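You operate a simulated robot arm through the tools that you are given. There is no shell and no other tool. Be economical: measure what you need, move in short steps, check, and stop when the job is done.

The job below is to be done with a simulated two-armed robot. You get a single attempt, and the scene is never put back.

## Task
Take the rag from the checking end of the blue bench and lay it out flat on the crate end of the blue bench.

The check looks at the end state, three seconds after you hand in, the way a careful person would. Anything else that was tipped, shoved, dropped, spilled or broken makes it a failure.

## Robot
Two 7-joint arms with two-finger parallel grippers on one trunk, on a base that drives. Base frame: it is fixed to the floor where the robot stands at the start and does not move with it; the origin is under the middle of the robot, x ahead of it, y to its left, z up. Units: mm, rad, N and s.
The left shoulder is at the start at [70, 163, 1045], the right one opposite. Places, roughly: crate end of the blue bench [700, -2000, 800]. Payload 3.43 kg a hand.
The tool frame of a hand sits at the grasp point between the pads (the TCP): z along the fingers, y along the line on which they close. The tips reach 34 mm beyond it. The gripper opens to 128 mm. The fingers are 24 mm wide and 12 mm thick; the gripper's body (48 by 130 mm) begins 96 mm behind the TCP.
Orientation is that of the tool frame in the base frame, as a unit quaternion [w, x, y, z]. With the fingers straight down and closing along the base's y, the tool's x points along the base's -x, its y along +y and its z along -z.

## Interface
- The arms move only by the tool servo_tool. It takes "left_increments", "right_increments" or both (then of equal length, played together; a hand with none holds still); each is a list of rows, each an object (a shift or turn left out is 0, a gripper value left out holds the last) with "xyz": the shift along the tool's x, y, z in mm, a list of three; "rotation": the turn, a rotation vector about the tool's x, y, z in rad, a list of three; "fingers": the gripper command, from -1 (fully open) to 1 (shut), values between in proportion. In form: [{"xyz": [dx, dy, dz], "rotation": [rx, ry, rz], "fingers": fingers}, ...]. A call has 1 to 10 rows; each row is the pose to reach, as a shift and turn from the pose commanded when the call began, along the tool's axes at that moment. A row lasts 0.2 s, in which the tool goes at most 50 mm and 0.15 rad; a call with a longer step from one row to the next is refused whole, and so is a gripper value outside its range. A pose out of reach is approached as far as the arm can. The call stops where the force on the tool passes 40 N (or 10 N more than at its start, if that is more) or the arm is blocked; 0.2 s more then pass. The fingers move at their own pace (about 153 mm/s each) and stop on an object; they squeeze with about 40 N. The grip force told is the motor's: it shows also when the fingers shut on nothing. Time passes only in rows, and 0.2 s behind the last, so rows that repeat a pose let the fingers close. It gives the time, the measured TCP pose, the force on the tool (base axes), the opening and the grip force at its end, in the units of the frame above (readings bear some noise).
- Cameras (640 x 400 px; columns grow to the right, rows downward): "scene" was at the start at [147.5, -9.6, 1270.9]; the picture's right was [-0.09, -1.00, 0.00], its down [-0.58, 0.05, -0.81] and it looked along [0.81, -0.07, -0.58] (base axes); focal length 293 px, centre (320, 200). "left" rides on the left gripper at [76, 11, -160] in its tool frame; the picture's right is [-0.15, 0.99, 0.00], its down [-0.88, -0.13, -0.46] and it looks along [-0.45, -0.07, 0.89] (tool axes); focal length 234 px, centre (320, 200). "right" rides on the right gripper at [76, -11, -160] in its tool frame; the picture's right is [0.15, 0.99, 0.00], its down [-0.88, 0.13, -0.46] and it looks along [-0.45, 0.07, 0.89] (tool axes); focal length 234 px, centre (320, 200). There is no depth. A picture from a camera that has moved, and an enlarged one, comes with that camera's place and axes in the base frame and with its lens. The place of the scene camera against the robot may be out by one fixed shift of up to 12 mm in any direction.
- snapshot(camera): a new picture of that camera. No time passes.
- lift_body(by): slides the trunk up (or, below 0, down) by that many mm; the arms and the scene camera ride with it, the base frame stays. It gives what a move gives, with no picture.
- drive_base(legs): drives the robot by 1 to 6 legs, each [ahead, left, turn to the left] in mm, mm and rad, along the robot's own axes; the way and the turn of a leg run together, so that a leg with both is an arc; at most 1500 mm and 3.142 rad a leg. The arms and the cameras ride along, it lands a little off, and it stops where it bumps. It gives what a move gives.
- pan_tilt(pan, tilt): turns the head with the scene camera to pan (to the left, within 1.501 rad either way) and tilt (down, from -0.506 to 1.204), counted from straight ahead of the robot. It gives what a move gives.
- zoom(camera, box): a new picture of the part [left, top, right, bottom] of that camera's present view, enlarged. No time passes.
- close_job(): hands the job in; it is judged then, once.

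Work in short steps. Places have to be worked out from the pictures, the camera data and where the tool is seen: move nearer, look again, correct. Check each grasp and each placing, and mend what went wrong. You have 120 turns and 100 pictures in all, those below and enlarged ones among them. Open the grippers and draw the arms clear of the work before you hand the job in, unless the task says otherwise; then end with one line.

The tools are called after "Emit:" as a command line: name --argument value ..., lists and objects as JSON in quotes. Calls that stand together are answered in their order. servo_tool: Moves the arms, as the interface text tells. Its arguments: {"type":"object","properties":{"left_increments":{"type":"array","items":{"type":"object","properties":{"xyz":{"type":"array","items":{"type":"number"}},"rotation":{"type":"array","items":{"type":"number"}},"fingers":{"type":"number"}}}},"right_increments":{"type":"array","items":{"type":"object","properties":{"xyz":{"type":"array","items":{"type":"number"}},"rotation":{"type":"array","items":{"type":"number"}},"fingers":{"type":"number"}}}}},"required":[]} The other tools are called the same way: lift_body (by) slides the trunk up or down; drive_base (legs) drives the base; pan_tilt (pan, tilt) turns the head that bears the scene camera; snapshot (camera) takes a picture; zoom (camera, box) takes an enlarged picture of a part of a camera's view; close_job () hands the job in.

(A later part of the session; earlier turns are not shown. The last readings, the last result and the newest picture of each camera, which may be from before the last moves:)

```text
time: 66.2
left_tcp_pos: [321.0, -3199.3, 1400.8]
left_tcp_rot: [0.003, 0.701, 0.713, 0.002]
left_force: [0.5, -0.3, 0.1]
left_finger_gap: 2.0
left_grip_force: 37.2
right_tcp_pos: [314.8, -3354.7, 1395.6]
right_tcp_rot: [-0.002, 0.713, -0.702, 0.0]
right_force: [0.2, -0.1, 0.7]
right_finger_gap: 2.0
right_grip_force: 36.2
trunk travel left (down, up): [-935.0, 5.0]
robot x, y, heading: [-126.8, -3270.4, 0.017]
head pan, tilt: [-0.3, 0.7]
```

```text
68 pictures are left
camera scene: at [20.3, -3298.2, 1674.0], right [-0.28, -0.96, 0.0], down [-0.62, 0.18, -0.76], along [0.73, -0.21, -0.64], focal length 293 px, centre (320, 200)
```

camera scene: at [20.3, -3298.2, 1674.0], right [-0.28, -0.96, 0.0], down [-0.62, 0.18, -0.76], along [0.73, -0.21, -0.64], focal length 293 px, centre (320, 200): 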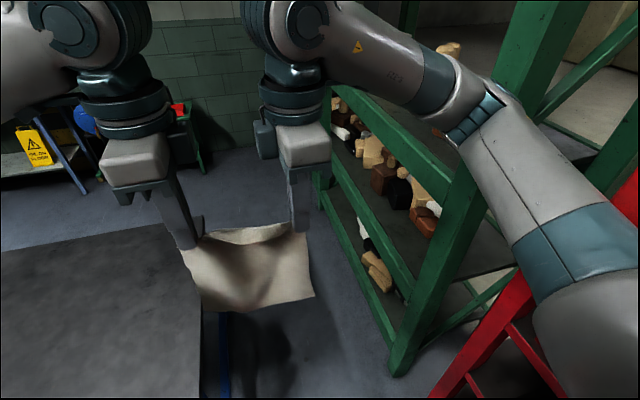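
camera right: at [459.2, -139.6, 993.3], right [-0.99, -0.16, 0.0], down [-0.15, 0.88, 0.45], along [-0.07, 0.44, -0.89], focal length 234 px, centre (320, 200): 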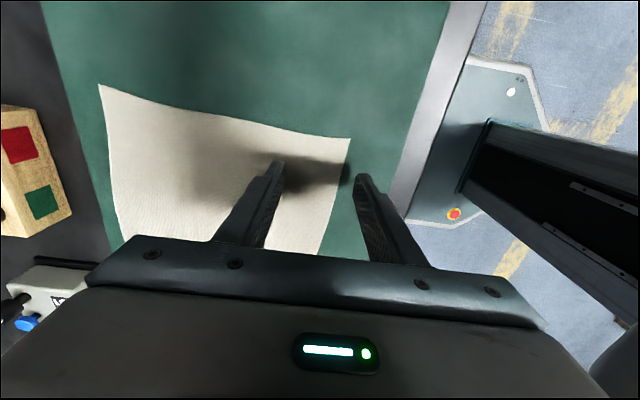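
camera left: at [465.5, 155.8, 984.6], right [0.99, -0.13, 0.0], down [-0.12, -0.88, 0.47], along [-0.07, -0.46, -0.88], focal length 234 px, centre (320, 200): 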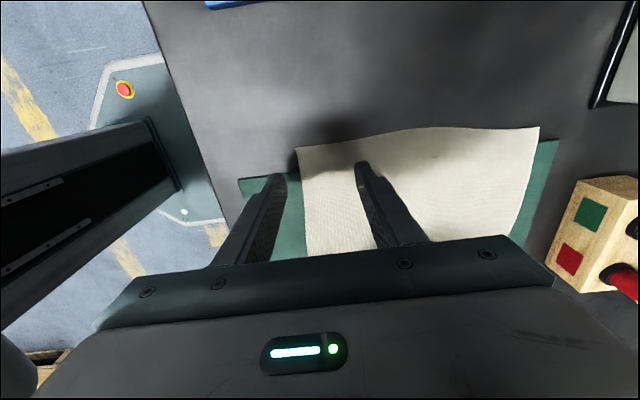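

The bench end (y ≈ -3050) is empty on top, and the gap to the green shelf is about 790 mm. I turn to face +y here, where there is room, then back up and look.

Emit:
drive_base --legs '[[0, 0, 1.556], [-160, 0, 0]]'

Emit:
pan_tilt --pan -1.2 --tilt 0.8

Emit:
snapshot --camera "scene"

```text
time: 71.4
left_tcp_pos: [-193.7, -2986.7, 1400.3]
left_tcp_rot: [0.0, -0.011, 1.0, 0.002]
left_force: [0.6, 0.7, 0.2]
left_finger_gap: 2.2
left_grip_force: 37.0
right_tcp_pos: [-38.4, -2992.4, 1394.0]
right_tcp_rot: [0.0, 1.0, 0.01, 0.0]
right_force: [-0.1, 0.2, 0.5]
right_finger_gap: 2.0
right_grip_force: 36.5
trunk travel left (down, up): [-935.0, 5.0]
robot x, y, heading: [-117.5, -3431.4, 1.588]
head pan, tilt: [-0.3, 0.7]
```

```text
time: 72.6
left_tcp_pos: [-193.5, -2988.4, 1400.8]
left_tcp_rot: [0.001, -0.012, 1.0, 0.003]
left_force: [0.6, 1.0, -0.1]
left_finger_gap: 2.0
left_grip_force: 36.9
right_tcp_pos: [-37.9, -2995.1, 1393.9]
right_tcp_rot: [0.0, 1.0, 0.012, -0.001]
right_force: [0.8, -0.1, 0.4]
right_finger_gap: 2.1
right_grip_force: 37.0
trunk travel left (down, up): [-935.0, 5.0]
robot x, y, heading: [-118.7, -3429.4, 1.584]
head pan, tilt: [-1.201, 0.799]
```

```text
67 pictures are left
camera scene: at [-35.2, -3351.9, 1665.7], right [0.38, -0.93, 0.0], down [-0.66, -0.27, -0.7], along [0.65, 0.26, -0.72], focal length 293 px, centre (320, 200)
```

scene: 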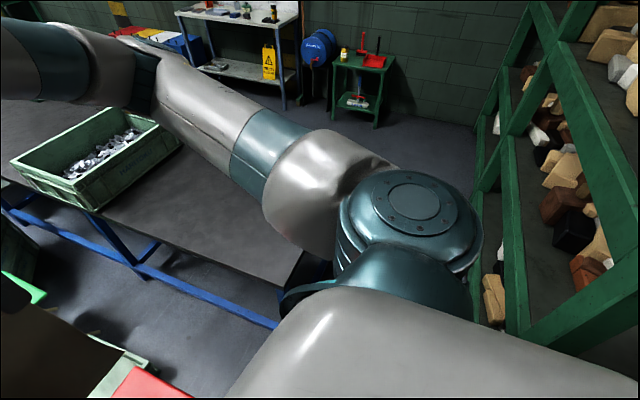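

The gap lane ahead is clear: bench end on the left, shelf on the right. I strafe right to centre the robot on the bench end, pausing to check the position.

Emit:
drive_base --legs '[[0, -400, -0.015]]'

Emit:
pan_tilt --pan 0.0 --tilt 1.15

Emit:
snapshot --camera "scene"

```text
time: 75.1
left_tcp_pos: [205.4, -2984.3, 1401.3]
left_tcp_rot: [0.003, -0.005, 1.0, 0.004]
left_force: [-0.9, 0.5, -0.3]
left_finger_gap: 2.3
left_grip_force: 37.0
right_tcp_pos: [360.7, -2992.0, 1395.5]
right_tcp_rot: [-0.002, 1.0, 0.005, 0.0]
right_force: [-0.8, 0.6, 0.7]
right_finger_gap: 2.1
right_grip_force: 36.4
trunk travel left (down, up): [-935.0, 5.0]
robot x, y, heading: [275.9, -3430.3, 1.577]
head pan, tilt: [-1.201, 0.799]
```

```text
time: 76.5
left_tcp_pos: [209.1, -2983.3, 1401.5]
left_tcp_rot: [0.001, -0.005, 1.0, 0.004]
left_force: [-0.2, -0.1, -0.9]
left_finger_gap: 2.1
left_grip_force: 36.8
right_tcp_pos: [364.1, -2991.7, 1394.8]
right_tcp_rot: [-0.002, 1.0, 0.005, -0.001]
right_force: [-0.7, 0.9, 0.3]
right_finger_gap: 2.2
right_grip_force: 37.0
trunk travel left (down, up): [-935.0, 5.0]
robot x, y, heading: [277.5, -3431.3, 1.574]
head pan, tilt: [0.0, 1.15]
```

```text
66 pictures are left
camera scene: at [287.4, -3319.0, 1640.9], right [1.0, 0.01, 0.0], down [0.01, -0.91, -0.41], along [0.0, 0.41, -0.91], focal length 293 px, centre (320, 200)
```

scene: 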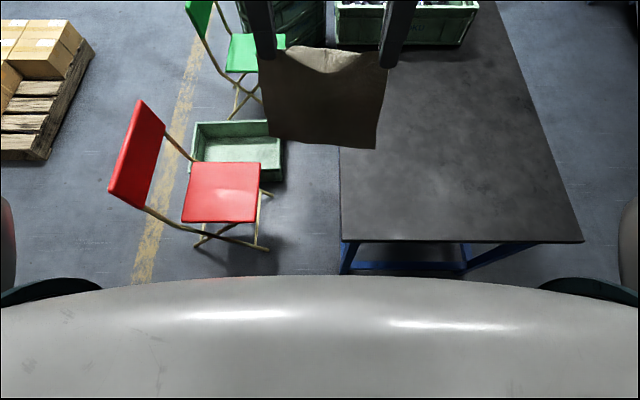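

The free bench end spans x 348–1090 and y -3069 up to the crate at -2235. I strafe 420 mm more to stand in front of its middle.

Emit:
drive_base --legs '[[0, -420, 0]]'

Emit:
snapshot --camera "scene"

```text
time: 79.1
left_tcp_pos: [617.7, -2980.3, 1401.5]
left_tcp_rot: [0.002, -0.004, 1.0, 0.004]
left_force: [-0.4, 0.8, 0.2]
left_finger_gap: 2.0
left_grip_force: 36.7
right_tcp_pos: [773.6, -2988.6, 1396.3]
right_tcp_rot: [-0.002, 1.0, 0.005, 0.0]
right_force: [0.0, 0.2, 0.1]
right_finger_gap: 2.2
right_grip_force: 36.3
trunk travel left (down, up): [-935.0, 5.0]
robot x, y, heading: [692.0, -3425.2, 1.576]
head pan, tilt: [0.0, 1.15]
```

```text
65 pictures are left
camera scene: at [696.8, -3316.4, 1640.9], right [1.0, 0.01, 0.0], down [0.01, -0.91, -0.41], along [0.0, 0.41, -0.91], focal length 293 px, centre (320, 200)
```

scene: 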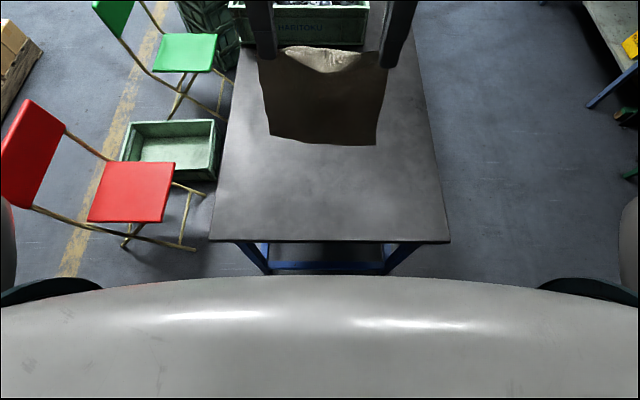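

The area behind the bench (x > 1090) looks wide open, and from there I could lay the rag left of the crate, much nearer the given spot [700,-2000]. I look that way before driving.

Emit:
pan_tilt --pan -0.9 --tilt 0.6

Emit:
snapshot --camera "scene"

Emit:
pan_tilt --pan -0.15 --tilt 0.5

Emit:
snapshot --camera "scene"

```text
time: 80.3
left_tcp_pos: [619.9, -2980.3, 1400.9]
left_tcp_rot: [0.001, -0.005, 1.0, 0.005]
left_force: [0.1, -0.4, 0.2]
left_finger_gap: 2.2
left_grip_force: 37.1
right_tcp_pos: [775.8, -2988.6, 1395.6]
right_tcp_rot: [-0.001, 1.0, 0.004, -0.001]
right_force: [0.3, 0.1, 0.0]
right_finger_gap: 2.1
right_grip_force: 36.6
trunk travel left (down, up): [-935.0, 5.0]
robot x, y, heading: [690.3, -3423.2, 1.579]
head pan, tilt: [-0.901, 0.6]
```

```text
64 pictures are left
camera scene: at [767.8, -3320.5, 1682.6], right [0.63, -0.78, 0.0], down [-0.44, -0.35, -0.82], along [0.64, 0.52, -0.57], focal length 293 px, centre (320, 200)
```

scene: 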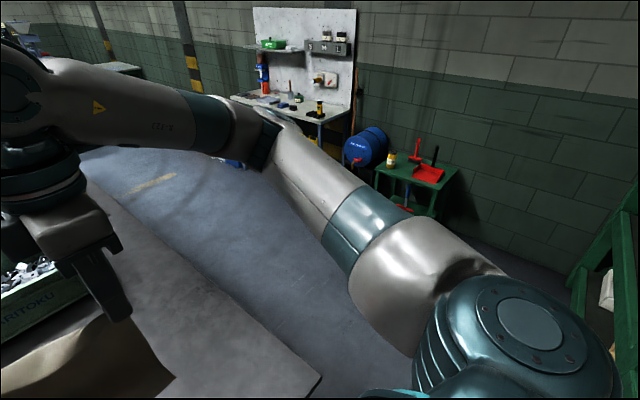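

```text
time: 81.4
left_tcp_pos: [619.6, -2981.0, 1401.2]
left_tcp_rot: [0.0, -0.005, 1.0, 0.002]
left_force: [-0.4, -0.4, -1.2]
left_finger_gap: 2.0
left_grip_force: 36.7
right_tcp_pos: [776.5, -2989.1, 1396.0]
right_tcp_rot: [-0.002, 1.0, 0.005, -0.001]
right_force: [-0.2, 0.0, -0.8]
right_finger_gap: 2.4
right_grip_force: 37.2
trunk travel left (down, up): [-935.0, 5.0]
robot x, y, heading: [692.0, -3425.6, 1.578]
head pan, tilt: [-0.15, 0.499]
```

```text
63 pictures are left
camera scene: at [712.8, -3285.9, 1691.7], right [0.99, -0.14, 0.0], down [-0.07, -0.47, -0.88], along [0.13, 0.87, -0.48], focal length 293 px, centre (320, 200)
```

scene: 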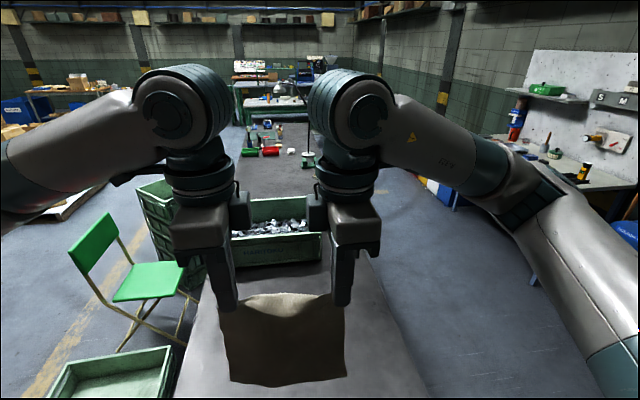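

The aisle behind the bench is wide and clear. I strafe right past the bench corner and go ahead along it.

Emit:
drive_base --legs '[[0, -1050, -0.006], [850, 0, 0]]'

Emit:
pan_tilt --pan 0.5 --tilt 0.6

Emit:
snapshot --camera "scene"

```text
time: 90.8
left_tcp_pos: [1695.0, -2145.3, 1400.8]
left_tcp_rot: [0.001, 0.013, 1.0, 0.004]
left_force: [-0.2, 0.6, -0.3]
left_finger_gap: 2.3
left_grip_force: 36.4
right_tcp_pos: [1850.6, -2157.8, 1396.4]
right_tcp_rot: [-0.002, 1.0, -0.013, 0.0]
right_force: [0.0, -0.4, 0.8]
right_finger_gap: 2.3
right_grip_force: 36.4
trunk travel left (down, up): [-935.0, 5.0]
robot x, y, heading: [1747.6, -2587.8, 1.536]
head pan, tilt: [-0.15, 0.499]
```

```text
time: 91.8
left_tcp_pos: [1694.1, -2143.4, 1400.6]
left_tcp_rot: [0.001, 0.013, 1.0, 0.003]
left_force: [-0.5, -0.7, 0.1]
left_finger_gap: 2.0
left_grip_force: 37.2
right_tcp_pos: [1849.5, -2157.2, 1395.5]
right_tcp_rot: [-0.001, 1.0, -0.012, -0.001]
right_force: [0.4, 0.0, -0.6]
right_finger_gap: 2.1
right_grip_force: 36.2
trunk travel left (down, up): [-935.0, 5.0]
robot x, y, heading: [1748.1, -2588.9, 1.539]
head pan, tilt: [0.499, 0.6]
```

```text
62 pictures are left
camera scene: at [1719.9, -2461.3, 1682.6], right [0.89, 0.45, 0.0], down [0.25, -0.5, -0.83], along [-0.37, 0.74, -0.56], focal length 293 px, centre (320, 200)
```

scene: 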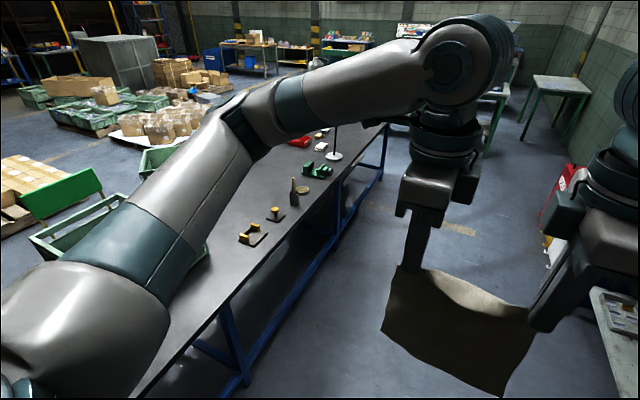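

Clear ahead. I go on 850 mm to y ≈ -1740, then turn left to face the bench.

Emit:
drive_base --legs '[[850, 0, 0.03], [0, 0, 1.57]]'

Emit:
pan_tilt --pan 0.0 --tilt 0.8

Emit:
snapshot --camera "scene"

```text
time: 100.3
left_tcp_pos: [1313.5, -1774.9, 1399.9]
left_tcp_rot: [0.002, 0.707, -0.707, -0.003]
left_force: [0.4, -0.7, -0.2]
left_finger_gap: 2.4
left_grip_force: 37.2
right_tcp_pos: [1321.6, -1619.0, 1395.3]
right_tcp_rot: [-0.001, 0.706, 0.708, -0.001]
right_force: [0.1, -1.3, -0.7]
right_finger_gap: 2.0
right_grip_force: 36.8
trunk travel left (down, up): [-935.0, 5.0]
robot x, y, heading: [1756.6, -1708.2, 3.143]
head pan, tilt: [0.499, 0.6]
```

```text
time: 101.2
left_tcp_pos: [1313.6, -1775.1, 1401.0]
left_tcp_rot: [0.001, 0.708, -0.706, -0.004]
left_force: [0.3, -0.3, 0.5]
left_finger_gap: 2.2
left_grip_force: 36.9
right_tcp_pos: [1321.7, -1619.1, 1396.4]
right_tcp_rot: [-0.001, 0.706, 0.708, -0.002]
right_force: [0.0, -0.3, -0.3]
right_finger_gap: 2.1
right_grip_force: 36.8
trunk travel left (down, up): [-935.0, 5.0]
robot x, y, heading: [1754.7, -1708.4, 3.138]
head pan, tilt: [0.0, 0.799]
```

```text
61 pictures are left
camera scene: at [1636.1, -1710.3, 1665.8], right [0.0, 1.0, 0.0], down [0.72, 0.0, -0.7], along [-0.7, 0.0, -0.72], focal length 293 px, centre (320, 200)
```

scene: 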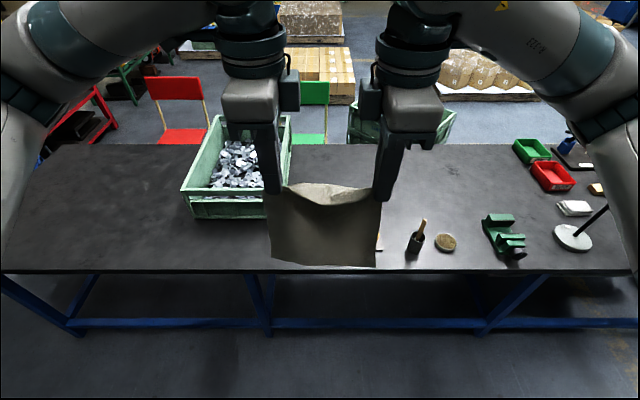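

From here the space left of the crate is clear; two small yellow items sit near (958,-1670) and (974,-1485), hidden now by the rag. I shift 97 mm right and 300 mm forward, planning the rag at x ≈ 610–815, y ≈ -1700..-1500.

Emit:
drive_base --legs '[[0, -97, 0], [305, 0, 0]]'

Emit:
pan_tilt --pan 0.0 --tilt 1.0

Emit:
snapshot --camera "scene"

Emit:
snapshot --camera "left"

```text
time: 104.0
left_tcp_pos: [1001.8, -1675.2, 1402.2]
left_tcp_rot: [0.003, 0.709, -0.706, -0.003]
left_force: [1.1, 0.5, 0.4]
left_finger_gap: 2.2
left_grip_force: 36.3
right_tcp_pos: [1009.5, -1521.0, 1397.6]
right_tcp_rot: [-0.001, 0.705, 0.709, -0.003]
right_force: [-0.4, 1.0, -1.1]
right_finger_gap: 2.3
right_grip_force: 37.0
trunk travel left (down, up): [-935.0, 5.0]
robot x, y, heading: [1442.1, -1606.7, -3.141]
head pan, tilt: [0.0, 0.799]
```

```text
time: 104.8
left_tcp_pos: [999.2, -1677.7, 1401.6]
left_tcp_rot: [0.002, 0.709, -0.705, -0.003]
left_force: [0.4, -0.8, -0.2]
left_finger_gap: 2.2
left_grip_force: 37.0
right_tcp_pos: [1007.7, -1521.7, 1394.9]
right_tcp_rot: [-0.001, 0.705, 0.709, -0.001]
right_force: [-0.5, 0.4, 0.1]
right_finger_gap: 2.4
right_grip_force: 36.7
trunk travel left (down, up): [-935.0, 5.0]
robot x, y, heading: [1444.7, -1609.8, -3.142]
head pan, tilt: [0.0, 1.0]
```

```text
60 pictures are left
camera scene: at [1332.4, -1611.6, 1650.7], right [0.0, 1.0, 0.0], down [0.84, 0.0, -0.54], along [-0.54, 0.0, -0.84], focal length 293 px, centre (320, 200)
```

scene: 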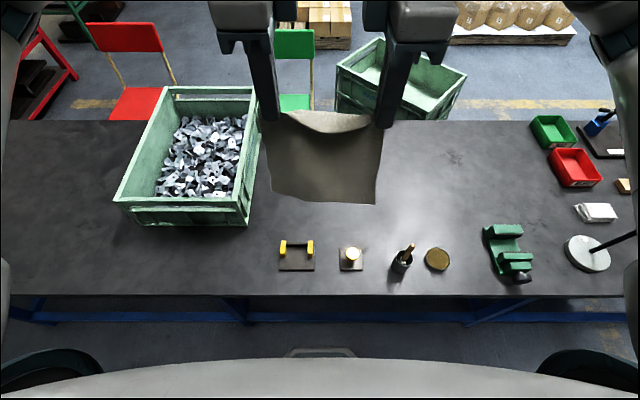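

```text
59 pictures are left
camera left: at [988.1, -1753.1, 1559.8], right [-0.99, 0.14, 0.01], down [0.13, 0.88, 0.46], along [0.06, 0.45, -0.89], focal length 234 px, centre (320, 200)
```

left: 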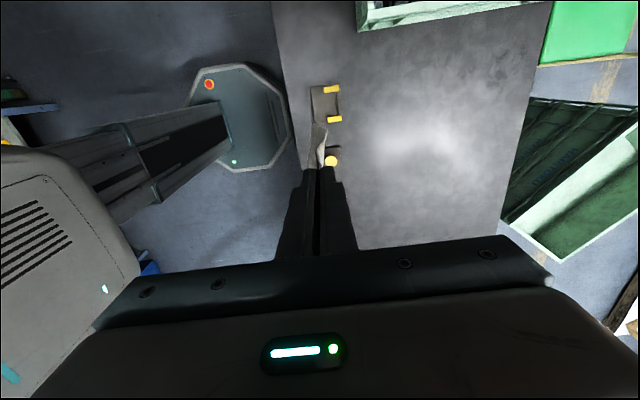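

The fixtures sit at x ≈ 1000 and the crate's near side at y ≈ -1848, so my planned patch is free. I extend both hands forward at height, past the fixtures.

Emit:
servo_tool --left_increments '[{"xyz": [0, 25, 0]}, {"xyz": [0, 60, 0]}, {"xyz": [0, 100, 0]}, {"xyz": [0, 145, 0]}, {"xyz": [0, 190, 0]}, {"xyz": [0, 235, 0]}, {"xyz": [0, 280, 0]}, {"xyz": [0, 325, 0]}, {"xyz": [0, 360, 0]}, {"xyz": [0, 385, 0]}]' --right_increments '[{"xyz": [0, -26, 5]}, {"xyz": [0, -62, 5]}, {"xyz": [0, -103, 0]}, {"xyz": [0, -148, 0]}, {"xyz": [0, -194, 0]}, {"xyz": [0, -240, 0]}, {"xyz": [0, -286, 0]}, {"xyz": [0, -331, 0]}, {"xyz": [0, -368, -3]}, {"xyz": [0, -393, -5]}]'

Emit:
snapshot --camera "scene"

```text
time: 105.9
left_tcp_pos: [837.6, -1668.5, 1402.0]
left_tcp_rot: [0.005, -0.701, 0.714, 0.002]
left_force: [19.2, 14.5, -1.4]
left_finger_gap: 2.1
left_grip_force: 37.0
right_tcp_pos: [966.2, -1543.8, 1391.0]
right_tcp_rot: [0.001, 0.71, 0.704, -0.011]
right_force: [-19.8, -14.2, 1.6]
right_finger_gap: 2.2
right_grip_force: 36.8
right hand out of reach, approached as far as the arm can: row 2, 3, 4, 5
trunk travel left (down, up): [-935.0, 5.0]
robot x, y, heading: [1439.8, -1608.6, -3.143]
head pan, tilt: [0.0, 1.0]
stopped in row 5 (right hand): the force on the tool passed its limit (the readings are from after the stop); the commanded pose is now the measured one
```

```text
58 pictures are left
camera scene: at [1330.4, -1609.9, 1650.4], right [0.0, 1.0, 0.0], down [0.84, 0.0, -0.54], along [-0.54, 0.0, -0.84], focal length 293 px, centre (320, 200)
```

scene: 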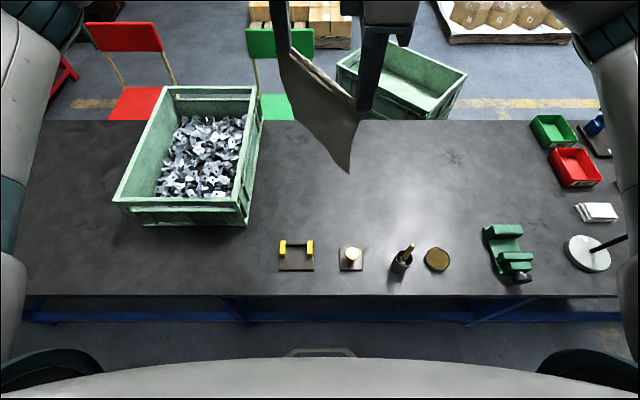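

The right arm ran into a limit while the left went ahead, so the rag is stretched askew. I bring the left back level with the right first.

Emit:
servo_tool --left_increments '[{"xyz": [0, -30, 0]}, {"xyz": [0, -60, 0]}, {"xyz": [0, -90, 0]}, {"xyz": [0, -125, 0]}]' --right_increments '[{"xyz": [-5, 5, 0]}, {"xyz": [-10, 5, 0]}, {"xyz": [-15, 5, 0]}, {"xyz": [-20, 5, 0]}]'

```text
time: 106.9
left_tcp_pos: [964.8, -1674.0, 1404.3]
left_tcp_rot: [0.003, -0.704, 0.71, 0.002]
left_force: [0.1, 0.5, 0.2]
left_finger_gap: 2.1
left_grip_force: 36.4
right_tcp_pos: [975.0, -1565.3, 1390.9]
right_tcp_rot: [-0.001, 0.709, 0.705, -0.008]
right_force: [0.5, -0.8, 0.2]
right_finger_gap: 2.4
right_grip_force: 36.8
trunk travel left (down, up): [-935.0, 5.0]
robot x, y, heading: [1442.1, -1608.5, -3.144]
head pan, tilt: [0.0, 1.0]
```

I had the sign of the sideways move wrong; I restore the spread and lower both hands 150 mm (still well above everything), where the arm should have more freedom.

Emit:
servo_tool --left_increments '[{"xyz": [0, 0, 0]}, {"xyz": [0, 0, 30]}, {"xyz": [0, 0, 60]}, {"xyz": [0, 0, 90]}, {"xyz": [0, 0, 120]}, {"xyz": [0, 0, 150]}]' --right_increments '[{"xyz": [20, 0, -8]}, {"xyz": [40, 0, 20]}, {"xyz": [42, 0, 50]}, {"xyz": [42, 0, 80]}, {"xyz": [42, 0, 110]}, {"xyz": [42, 0, 140]}]'

Emit:
servo_tool --left_increments '[{"xyz": [0, 15, 0]}, {"xyz": [0, 30, 0]}, {"xyz": [0, 45, 0]}]' --right_increments '[{"xyz": [0, -15, 0]}, {"xyz": [0, -30, 0]}, {"xyz": [0, -45, 0]}]'

```text
time: 108.3
left_tcp_pos: [962.9, -1672.3, 1251.5]
left_tcp_rot: [0.003, -0.703, 0.711, 0.004]
left_force: [-0.9, 0.2, 0.7]
left_finger_gap: 1.6
left_grip_force: 36.5
right_tcp_pos: [975.8, -1530.8, 1310.4]
right_tcp_rot: [-0.001, 0.711, 0.703, -0.007]
right_force: [0.3, 0.4, 0.5]
right_finger_gap: 2.2
right_grip_force: 36.0
right hand out of reach, approached as far as the arm can: row 3, 4, 5, 6
trunk travel left (down, up): [-935.0, 5.0]
robot x, y, heading: [1442.9, -1608.1, -3.141]
head pan, tilt: [0.0, 1.0]
```

```text
time: 109.1
left_tcp_pos: [918.2, -1672.3, 1253.7]
left_tcp_rot: [0.002, -0.704, 0.711, 0.002]
left_force: [0.8, -0.5, 0.6]
left_finger_gap: 2.1
left_grip_force: 37.0
right_tcp_pos: [975.8, -1529.8, 1311.4]
right_tcp_rot: [0.0, 0.711, 0.703, -0.008]
right_force: [0.4, -0.1, -0.6]
right_finger_gap: 2.2
right_grip_force: 37.2
right hand out of reach, approached as far as the arm can: row 1, 2, 3
trunk travel left (down, up): [-935.0, 5.0]
robot x, y, heading: [1437.6, -1606.4, -3.142]
head pan, tilt: [0.0, 1.0]
```

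The right wrist seems to be at a joint limit because of its quarter turn. I turn it back by 0.45 rad, and bring the left level, to see whether that frees it.

Emit:
servo_tool --left_increments '[{"xyz": [0, -15, -20]}, {"xyz": [0, -30, -40]}, {"xyz": [0, -45, -57]}]' --right_increments '[{"rotation": [0, 0, 0.15]}, {"rotation": [0, 0, 0.3]}, {"rotation": [0, 0, 0.45]}]'

Emit:
snapshot --camera "scene"

```text
time: 109.9
left_tcp_pos: [962.8, -1676.1, 1310.6]
left_tcp_rot: [0.003, -0.703, 0.711, 0.003]
left_force: [0.4, -0.1, 0.2]
left_finger_gap: 1.7
left_grip_force: 37.0
right_tcp_pos: [974.4, -1527.0, 1312.0]
right_tcp_rot: [0.002, 0.849, 0.529, -0.008]
right_force: [0.1, -0.2, 0.4]
right_finger_gap: 1.9
right_grip_force: 36.6
trunk travel left (down, up): [-935.0, 5.0]
robot x, y, heading: [1442.6, -1608.2, -3.139]
head pan, tilt: [0.0, 1.0]
```

```text
57 pictures are left
camera scene: at [1332.8, -1611.0, 1650.6], right [0.0, 1.0, 0.0], down [0.84, 0.0, -0.54], along [-0.54, 0.0, -0.84], focal length 293 px, centre (320, 200)
```

scene: 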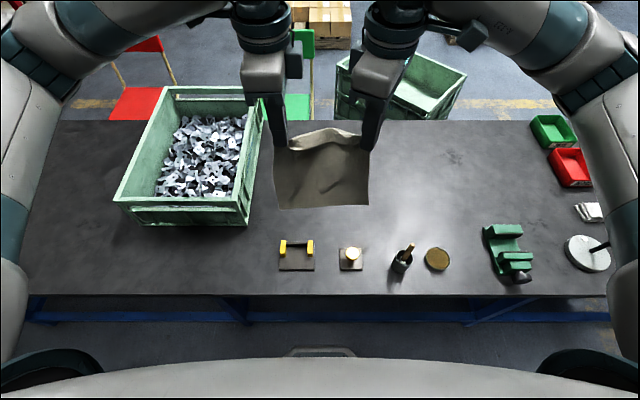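

The wrist turned freely. Now I move both forward 150 mm to test the reach (right hand's axes recomputed for its new yaw).

Emit:
servo_tool --left_increments '[{"xyz": [0, 25, 0]}, {"xyz": [0, 55, 0]}, {"xyz": [0, 90, 0]}, {"xyz": [0, 125, 0]}, {"xyz": [0, 150, 0]}]' --right_increments '[{"xyz": [-9, -30, 0]}, {"xyz": [-22, -59, 0]}, {"xyz": [-37, -92, 0]}, {"xyz": [-52, -124, 0]}, {"xyz": [-63, -148, 0]}]'

```text
time: 111.1
left_tcp_pos: [814.4, -1673.9, 1312.2]
left_tcp_rot: [0.003, -0.703, 0.711, 0.002]
left_force: [0.8, 1.1, -0.1]
left_finger_gap: 2.1
left_grip_force: 37.3
right_tcp_pos: [835.2, -1517.6, 1315.9]
right_tcp_rot: [0.002, 0.848, 0.53, -0.008]
right_force: [0.8, 0.1, 0.2]
right_finger_gap: 1.9
right_grip_force: 36.1
right hand out of reach, approached as far as the arm can: row 5
trunk travel left (down, up): [-935.0, 5.0]
robot x, y, heading: [1443.0, -1609.8, -3.142]
head pan, tilt: [0.0, 1.0]
```

The right hand reached x ≈ 835 before its limit returned. I turn it back 0.6 rad more for the extended phase and go on forward; I will turn it again while pulling back.

Emit:
servo_tool --right_increments '[{"rotation": [0, 0, 0.15]}, {"rotation": [0, 0, 0.3]}, {"rotation": [0, 0, 0.45]}, {"rotation": [0, 0, 0.6]}]'

```text
time: 112.1
left_tcp_pos: [813.5, -1674.3, 1311.6]
left_tcp_rot: [0.003, -0.703, 0.711, 0.002]
left_force: [-0.8, -0.7, -0.6]
left_finger_gap: 1.9
left_grip_force: 36.7
right_tcp_pos: [839.3, -1519.5, 1313.7]
right_tcp_rot: [0.004, 0.967, 0.254, -0.007]
right_force: [0.1, 0.1, -0.2]
right_finger_gap: 2.1
right_grip_force: 37.2
trunk travel left (down, up): [-935.0, 5.0]
robot x, y, heading: [1442.2, -1612.7, -3.139]
head pan, tilt: [0.0, 1.0]
```

I move forward to x ≈ 640 with both hands.

Emit:
servo_tool --left_increments '[{"xyz": [0, 20, 0]}, {"xyz": [0, 50, 0]}, {"xyz": [0, 85, 0]}, {"xyz": [0, 120, 0]}, {"xyz": [0, 150, 0]}, {"xyz": [0, 173, 0]}]' --right_increments '[{"xyz": [-39, -22, 0]}, {"xyz": [-65, -37, 0]}, {"xyz": [-95, -54, 0]}, {"xyz": [-127, -71, 0]}, {"xyz": [-153, -86, 0]}, {"xyz": [-173, -98, 0]}]'

Emit:
snapshot --camera "scene"

```text
time: 113.5
left_tcp_pos: [638.9, -1669.6, 1312.2]
left_tcp_rot: [0.002, -0.703, 0.711, 0.002]
left_force: [0.1, -0.1, -0.9]
left_finger_gap: 1.9
left_grip_force: 36.6
right_tcp_pos: [662.5, -1513.4, 1316.7]
right_tcp_rot: [0.005, 0.967, 0.256, -0.008]
right_force: [0.5, 0.8, -0.2]
right_finger_gap: 2.3
right_grip_force: 36.7
right hand out of reach, approached as far as the arm can: row 6
trunk travel left (down, up): [-935.0, 5.0]
robot x, y, heading: [1444.0, -1612.1, -3.146]
head pan, tilt: [0.0, 1.0]
```

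```text
56 pictures are left
camera scene: at [1333.1, -1608.6, 1650.6], right [0.0, 1.0, 0.0], down [0.84, 0.0, -0.54], along [-0.54, 0.0, -0.84], focal length 293 px, centre (320, 200)
```

scene: 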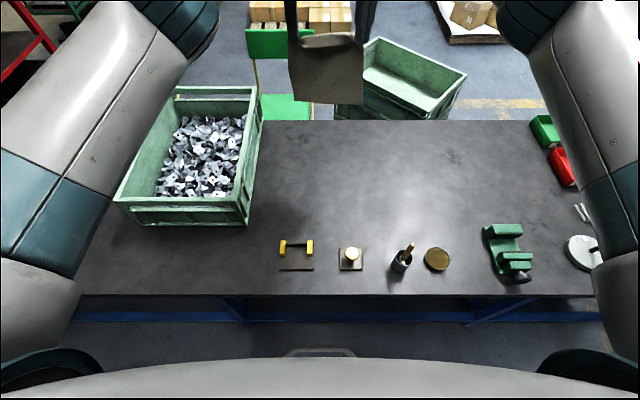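

Both hands are now over x ≈ 650 with nothing but bench below. I lower the trunk 250 mm, with the arms staying well above the crate rim.

Emit:
lift_body --by -250

Emit:
pan_tilt --pan 0.0 --tilt 0.75

Emit:
snapshot --camera "scene"

```text
time: 116.1
left_tcp_pos: [638.7, -1672.3, 1060.1]
left_tcp_rot: [0.003, -0.704, 0.71, 0.003]
left_force: [0.1, 0.3, 0.1]
left_finger_gap: 1.9
left_grip_force: 36.2
right_tcp_pos: [664.4, -1515.6, 1067.8]
right_tcp_rot: [0.004, 0.967, 0.254, -0.007]
right_force: [1.0, 0.2, 0.1]
right_finger_gap: 2.2
right_grip_force: 36.7
trunk travel left (down, up): [-685.0, 255.0]
robot x, y, heading: [1444.6, -1608.4, -3.144]
head pan, tilt: [0.0, 1.0]
```

```text
time: 116.9
left_tcp_pos: [638.6, -1672.7, 1060.1]
left_tcp_rot: [0.003, -0.703, 0.711, 0.003]
left_force: [-1.0, 0.3, -0.2]
left_finger_gap: 1.8
left_grip_force: 36.6
right_tcp_pos: [664.1, -1515.2, 1067.3]
right_tcp_rot: [0.004, 0.967, 0.256, -0.007]
right_force: [0.3, -0.1, 1.0]
right_finger_gap: 2.1
right_grip_force: 37.1
trunk travel left (down, up): [-685.0, 255.0]
robot x, y, heading: [1444.0, -1608.5, -3.137]
head pan, tilt: [0.0, 0.75]
```

```text
55 pictures are left
camera scene: at [1319.0, -1611.4, 1419.7], right [0.0, 1.0, 0.0], down [0.68, 0.0, -0.73], along [-0.73, 0.0, -0.68], focal length 293 px, centre (320, 200)
```

scene: 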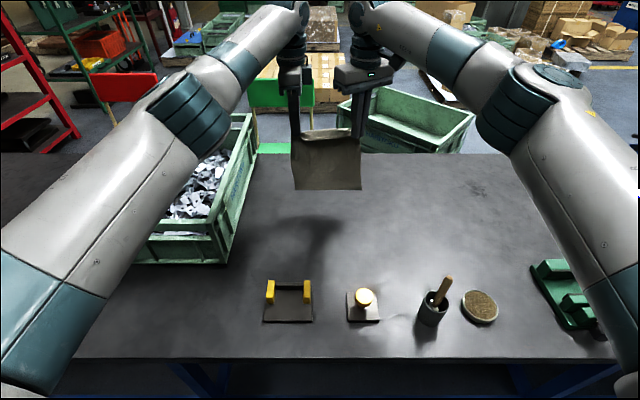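

The rag's lower edge is about 68 mm above the bench. I level the hands and lower until it just touches.

Emit:
servo_tool --left_increments '[{"xyz": [0, -8, 18]}, {"xyz": [0, -16, 36]}, {"xyz": [0, -22, 52]}, {"xyz": [0, -22, 66]}]' --right_increments '[{"xyz": [0, 0, 20]}, {"xyz": [0, 0, 40]}, {"xyz": [0, 0, 58]}, {"xyz": [0, 0, 73]}]'

Emit:
snapshot --camera "scene"

```text
time: 117.9
left_tcp_pos: [659.4, -1670.2, 996.0]
left_tcp_rot: [0.003, -0.703, 0.711, 0.002]
left_force: [-0.1, -0.5, 0.0]
left_finger_gap: 2.0
left_grip_force: 37.2
right_tcp_pos: [661.7, -1516.5, 993.1]
right_tcp_rot: [0.004, 0.967, 0.256, -0.007]
right_force: [-0.2, 0.3, -0.9]
right_finger_gap: 2.2
right_grip_force: 37.2
trunk travel left (down, up): [-685.0, 255.0]
robot x, y, heading: [1441.8, -1607.6, -3.139]
head pan, tilt: [0.0, 0.75]
```

```text
54 pictures are left
camera scene: at [1318.1, -1611.4, 1419.7], right [0.0, 1.0, 0.0], down [0.68, 0.0, -0.73], along [-0.73, 0.0, -0.68], focal length 293 px, centre (320, 200)
```

scene: 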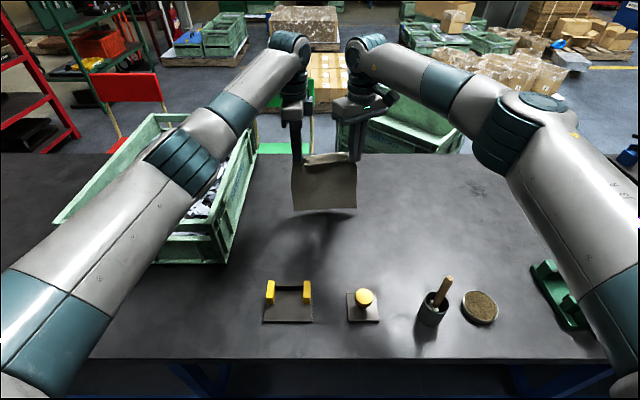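

The lower edge is just touching at x ≈ 660. I begin pulling back while lowering, turning the right hand back toward square as I go.

Emit:
servo_tool --left_increments '[{"xyz": [0, -20, 8]}, {"xyz": [0, -40, 18]}, {"xyz": [0, -60, 28]}, {"xyz": [0, -80, 39]}, {"xyz": [0, -100, 52]}]' --right_increments '[{"xyz": [17, 10, 8], "rotation": [0, 0, -0.08]}, {"xyz": [35, 20, 18], "rotation": [0, 0, -0.16]}, {"xyz": [52, 29, 28], "rotation": [0, 0, -0.24]}, {"xyz": [70, 39, 39], "rotation": [0, 0, -0.32]}, {"xyz": [87, 49, 52], "rotation": [0, 0, -0.4]}]'

Emit:
snapshot --camera "scene"

```text
time: 119.1
left_tcp_pos: [762.4, -1672.7, 943.4]
left_tcp_rot: [0.002, -0.704, 0.711, 0.001]
left_force: [-0.4, -0.1, 0.3]
left_finger_gap: 1.8
left_grip_force: 36.6
right_tcp_pos: [753.7, -1517.1, 948.3]
right_tcp_rot: [0.002, 0.906, 0.424, -0.008]
right_force: [0.0, 0.3, 0.2]
right_finger_gap: 2.3
right_grip_force: 36.7
right hand out of reach, approached as far as the arm can: row 5
trunk travel left (down, up): [-685.0, 255.0]
robot x, y, heading: [1442.3, -1608.6, -3.14]
head pan, tilt: [0.0, 0.75]
```

```text
53 pictures are left
camera scene: at [1319.2, -1611.8, 1419.8], right [0.0, 1.0, 0.0], down [0.68, 0.0, -0.73], along [-0.73, 0.0, -0.68], focal length 293 px, centre (320, 200)
```

scene: 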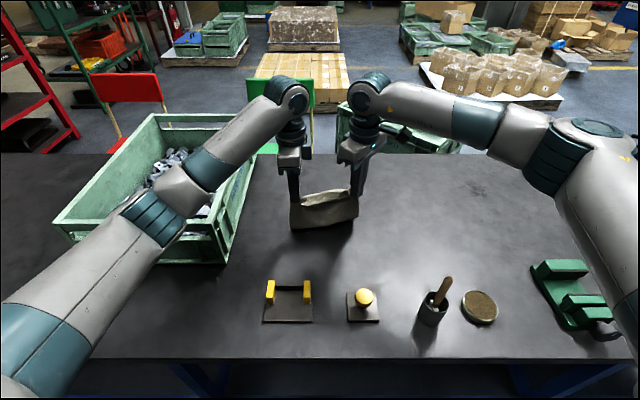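

The cloth bends onto the bench with its free edge trailing behind, as intended. I go on pulling back and lowering to just above the surface.

Emit:
servo_tool --left_increments '[{"xyz": [0, -20, 18]}, {"xyz": [0, -40, 38]}, {"xyz": [0, -56, 58]}, {"xyz": [0, -68, 78]}, {"xyz": [0, -76, 96]}]' --right_increments '[{"xyz": [15, 18, 20]}, {"xyz": [30, 36, 41]}, {"xyz": [41, 49, 62]}, {"xyz": [48, 58, 82]}, {"xyz": [54, 64, 101]}]'

Emit:
snapshot --camera "scene"

Emit:
snapshot --camera "left"

```text
time: 120.3
left_tcp_pos: [838.3, -1676.6, 846.4]
left_tcp_rot: [0.003, -0.704, 0.71, 0.002]
left_force: [0.9, 0.2, 0.1]
left_finger_gap: 2.2
left_grip_force: 36.6
right_tcp_pos: [833.2, -1513.6, 845.8]
right_tcp_rot: [0.003, 0.897, 0.442, -0.007]
right_force: [1.1, 0.5, 0.4]
right_finger_gap: 2.2
right_grip_force: 36.8
trunk travel left (down, up): [-685.0, 255.0]
robot x, y, heading: [1445.6, -1612.1, -3.149]
head pan, tilt: [0.0, 0.75]
```

```text
52 pictures are left
camera scene: at [1319.1, -1611.3, 1419.8], right [0.0, 1.0, 0.0], down [0.68, 0.0, -0.73], along [-0.73, 0.0, -0.68], focal length 293 px, centre (320, 200)
```

scene: 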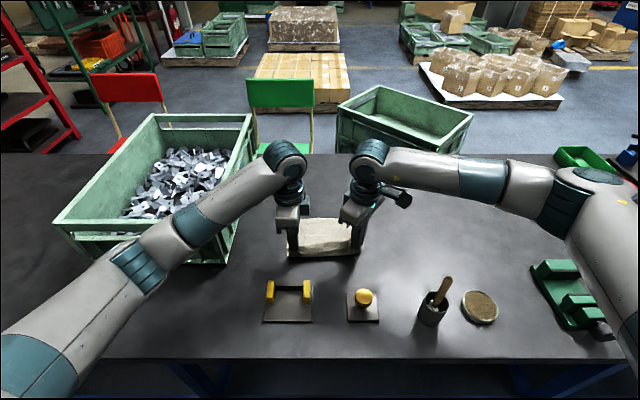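

```text
51 pictures are left
camera left: at [825.7, -1753.2, 1005.3], right [-0.99, 0.16, 0.0], down [0.14, 0.88, 0.46], along [0.07, 0.46, -0.89], focal length 234 px, centre (320, 200)
```

left: 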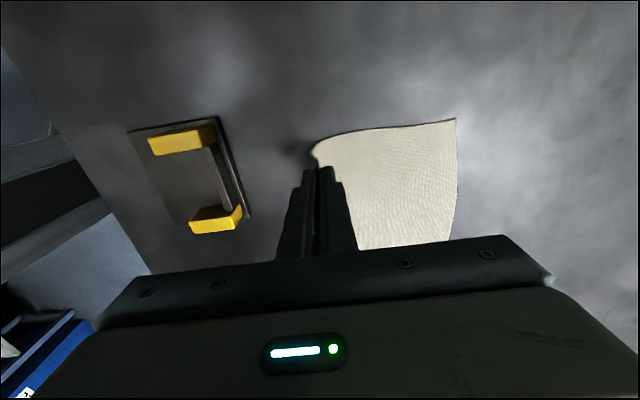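

The rag lies well, its far edge at x ≈ 705, with a little slack left. I pull 25 mm more while lowering to just above the surface; the fixture begins at x ≈ 935, so there is room.

Emit:
servo_tool --left_increments '[{"xyz": [0, -7, 8]}, {"xyz": [0, -14, 16]}, {"xyz": [0, -20, 24]}, {"xyz": [0, -24, 31]}, {"xyz": [0, -24, 31]}]' --right_increments '[{"xyz": [5, 7, 8]}, {"xyz": [10, 13, 16]}, {"xyz": [14, 19, 24]}, {"xyz": [18, 23, 31]}, {"xyz": [18, 23, 31]}]'

Emit:
snapshot --camera "left"

Emit:
snapshot --camera "right"

Emit:
zoom --camera "scene" --box '[220, 160, 420, 290]'

```text
time: 121.5
left_tcp_pos: [862.3, -1672.1, 816.7]
left_tcp_rot: [0.002, -0.703, 0.711, 0.002]
left_force: [0.4, -0.2, -0.3]
left_finger_gap: 2.0
left_grip_force: 36.9
right_tcp_pos: [864.2, -1513.3, 814.6]
right_tcp_rot: [0.002, 0.897, 0.441, -0.007]
right_force: [-0.3, 1.1, -0.2]
right_finger_gap: 2.0
right_grip_force: 37.1
trunk travel left (down, up): [-685.0, 255.0]
robot x, y, heading: [1442.3, -1609.2, -3.144]
head pan, tilt: [0.0, 0.75]
```

```text
50 pictures are left
camera left: at [848.2, -1749.2, 974.6], right [-0.99, 0.16, 0.0], down [0.14, 0.88, 0.46], along [0.07, 0.46, -0.89], focal length 234 px, centre (320, 200)
```

left: 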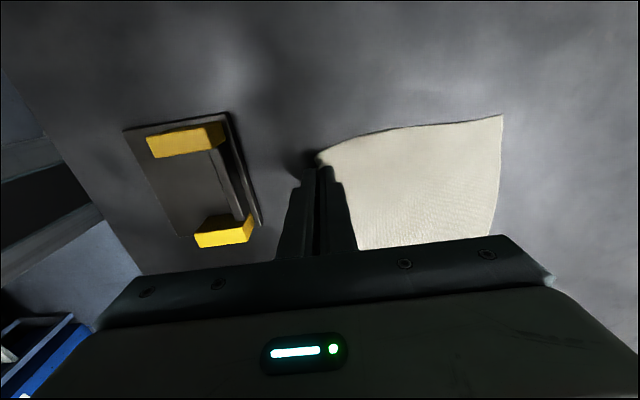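

```text
49 pictures are left
camera right: at [903.2, -1445.5, 973.3], right [0.87, -0.49, 0.0], down [-0.43, -0.77, 0.47], along [-0.23, -0.41, -0.88], focal length 234 px, centre (320, 200)
```

right: 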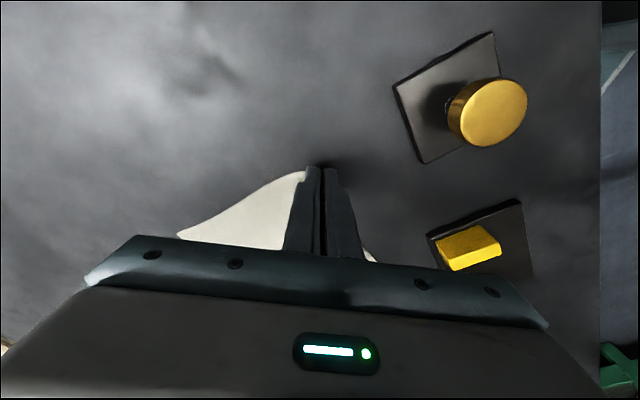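

```text
3.08 times, centred on (320, 225) of scene
camera zoom: at [1319.1, -1611.4, 1419.7], right [0.0, 1.0, 0.0], down [0.68, 0.0, -0.73], along [-0.73, 0.0, -0.68], focal length 902 px, centre (320, 123)
```

zoom: 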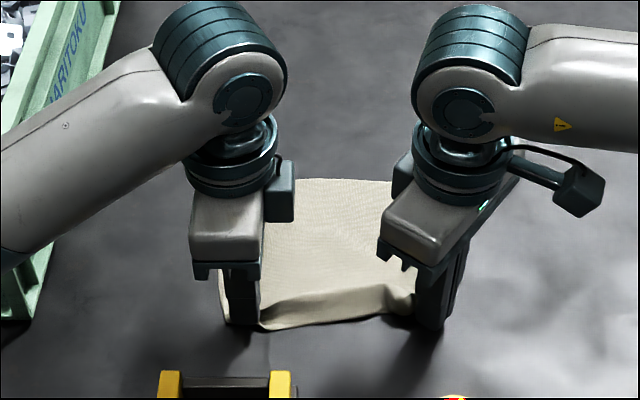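

Nearly flat, with a small ridge near the held edge by the right hand's twist. I turn the right hand back toward square and spread it slightly to tighten the edge.

Emit:
servo_tool --right_increments '[{"xyz": [2, -2, 0], "rotation": [0, 0, -0.12]}, {"xyz": [4, -4, 0], "rotation": [0, 0, -0.24]}, {"xyz": [6, -5, 0], "rotation": [0, 0, -0.36]}, {"xyz": [8, -6, 0], "rotation": [0, 0, -0.48]}]'

Emit:
zoom --camera "scene" --box '[220, 160, 420, 290]'

```text
time: 122.5
left_tcp_pos: [861.0, -1673.5, 816.2]
left_tcp_rot: [0.003, -0.704, 0.71, 0.002]
left_force: [-0.2, -0.1, 0.1]
left_finger_gap: 2.0
left_grip_force: 36.4
right_tcp_pos: [864.0, -1508.6, 812.7]
right_tcp_rot: [0.002, 0.837, 0.546, -0.007]
right_force: [0.2, 0.2, -0.3]
right_finger_gap: 2.1
right_grip_force: 36.9
right hand out of reach, approached as far as the arm can: row 3, 4
trunk travel left (down, up): [-685.0, 255.0]
robot x, y, heading: [1441.4, -1606.2, -3.137]
head pan, tilt: [0.0, 0.75]
```

```text
3.08 times, centred on (320, 225) of scene
camera zoom: at [1319.2, -1611.4, 1419.7], right [0.0, 1.0, 0.0], down [0.68, 0.0, -0.73], along [-0.73, 0.0, -0.68], focal length 902 px, centre (320, 123)
```

zoom: 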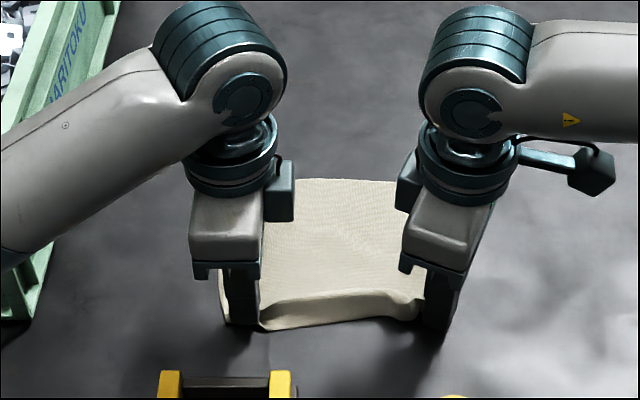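

Tauter now. I release both hands with a small opening, then lift slowly.

Emit:
servo_tool --left_increments '[{"fingers": 0.8}, {"fingers": 0.6}, {"fingers": 0.6}, {"xyz": [0, 0, -10], "fingers": 0.6}, {"xyz": [0, 0, -25], "fingers": 0.6}, {"xyz": [0, 0, -50], "fingers": 0.6}]' --right_increments '[{"fingers": 0.8}, {"fingers": 0.6}, {"fingers": 0.6}, {"xyz": [0, 0, -10], "fingers": 0.6}, {"xyz": [0, 0, -25], "fingers": 0.6}, {"xyz": [0, 0, -50], "fingers": 0.6}]'

Emit:
zoom --camera "scene" --box '[220, 160, 420, 290]'

Emit:
snapshot --camera "left"

```text
time: 123.9
left_tcp_pos: [860.2, -1674.9, 866.7]
left_tcp_rot: [0.003, -0.703, 0.711, 0.001]
left_force: [-0.2, -0.1, -0.5]
left_finger_gap: 25.8
left_grip_force: 0.0
right_tcp_pos: [862.1, -1505.9, 862.7]
right_tcp_rot: [0.001, 0.838, 0.546, -0.007]
right_force: [0.6, 0.4, 0.0]
right_finger_gap: 25.4
right_grip_force: 0.1
trunk travel left (down, up): [-685.0, 255.0]
robot x, y, heading: [1442.1, -1611.7, -3.143]
head pan, tilt: [0.0, 0.75]
```

```text
3.08 times, centred on (320, 225) of scene
camera zoom: at [1319.8, -1611.3, 1419.7], right [0.0, 1.0, 0.0], down [0.68, 0.0, -0.73], along [-0.73, 0.0, -0.68], focal length 902 px, centre (320, 123)
```

zoom: 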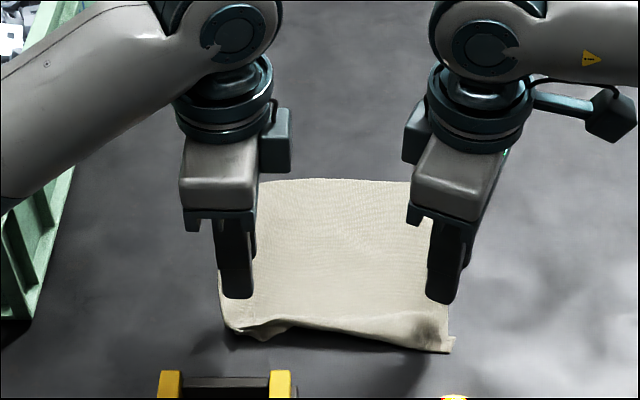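

```text
45 pictures are left
camera left: at [847.1, -1750.5, 1025.1], right [-0.99, 0.16, 0.0], down [0.14, 0.88, 0.46], along [0.07, 0.46, -0.89], focal length 234 px, centre (320, 200)
```

left: 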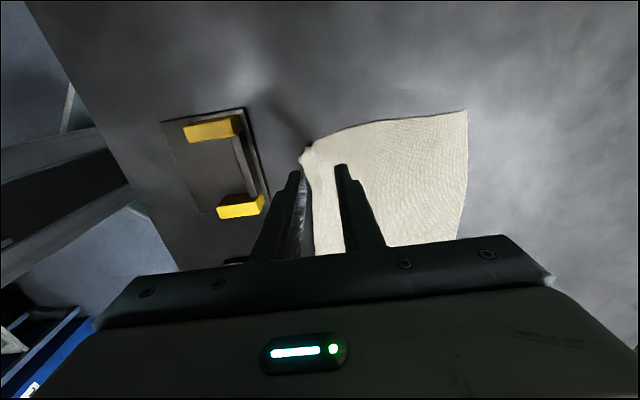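

Released cleanly. I raise the trunk to see the whole rag unobstructed.

Emit:
lift_body --by 250

Emit:
pan_tilt --pan 0.0 --tilt 1.0

Emit:
zoom --camera "scene" --box '[220, 120, 420, 290]'

Emit:
snapshot --camera "left"

```text
time: 126.5
left_tcp_pos: [859.3, -1673.9, 1115.3]
left_tcp_rot: [0.003, -0.703, 0.711, 0.002]
left_force: [0.5, 0.1, -0.2]
left_finger_gap: 25.7
left_grip_force: 0.0
right_tcp_pos: [862.1, -1506.7, 1112.3]
right_tcp_rot: [0.002, 0.838, 0.546, -0.007]
right_force: [-0.4, -0.2, -0.1]
right_finger_gap: 25.5
right_grip_force: 0.0
trunk travel left (down, up): [-935.0, 5.0]
robot x, y, heading: [1444.5, -1612.5, -3.142]
head pan, tilt: [0.0, 0.75]
```

```text
time: 127.2
left_tcp_pos: [859.1, -1673.1, 1115.8]
left_tcp_rot: [0.004, -0.703, 0.711, 0.002]
left_force: [0.3, 0.9, 0.2]
left_finger_gap: 25.4
left_grip_force: 0.0
right_tcp_pos: [862.1, -1506.4, 1112.9]
right_tcp_rot: [0.001, 0.837, 0.547, -0.007]
right_force: [-0.6, -0.1, -0.5]
right_finger_gap: 25.5
right_grip_force: 0.1
trunk travel left (down, up): [-935.0, 5.0]
robot x, y, heading: [1444.3, -1607.6, -3.142]
head pan, tilt: [0.0, 1.0]
```

```text
2.35 times, centred on (320, 205) of scene
camera zoom: at [1332.2, -1611.4, 1650.6], right [0.0, 1.0, 0.0], down [0.84, 0.0, -0.54], along [-0.54, 0.0, -0.84], focal length 690 px, centre (320, 188)
```

zoom: 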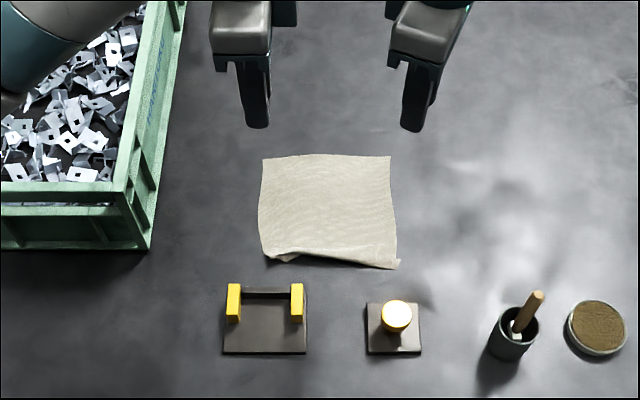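

```text
43 pictures are left
camera left: at [846.5, -1750.5, 1274.7], right [-0.99, 0.16, 0.0], down [0.14, 0.88, 0.46], along [0.07, 0.46, -0.89], focal length 234 px, centre (320, 200)
```

left: 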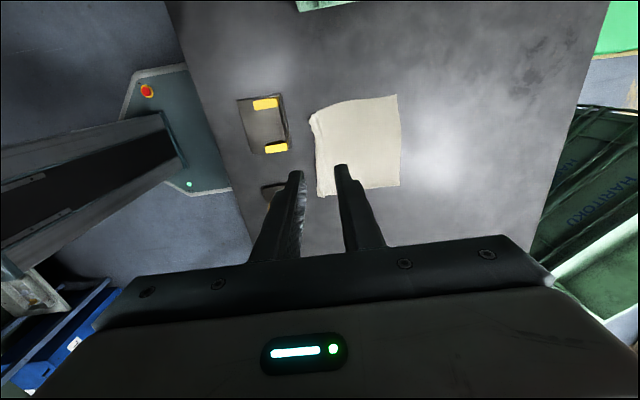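

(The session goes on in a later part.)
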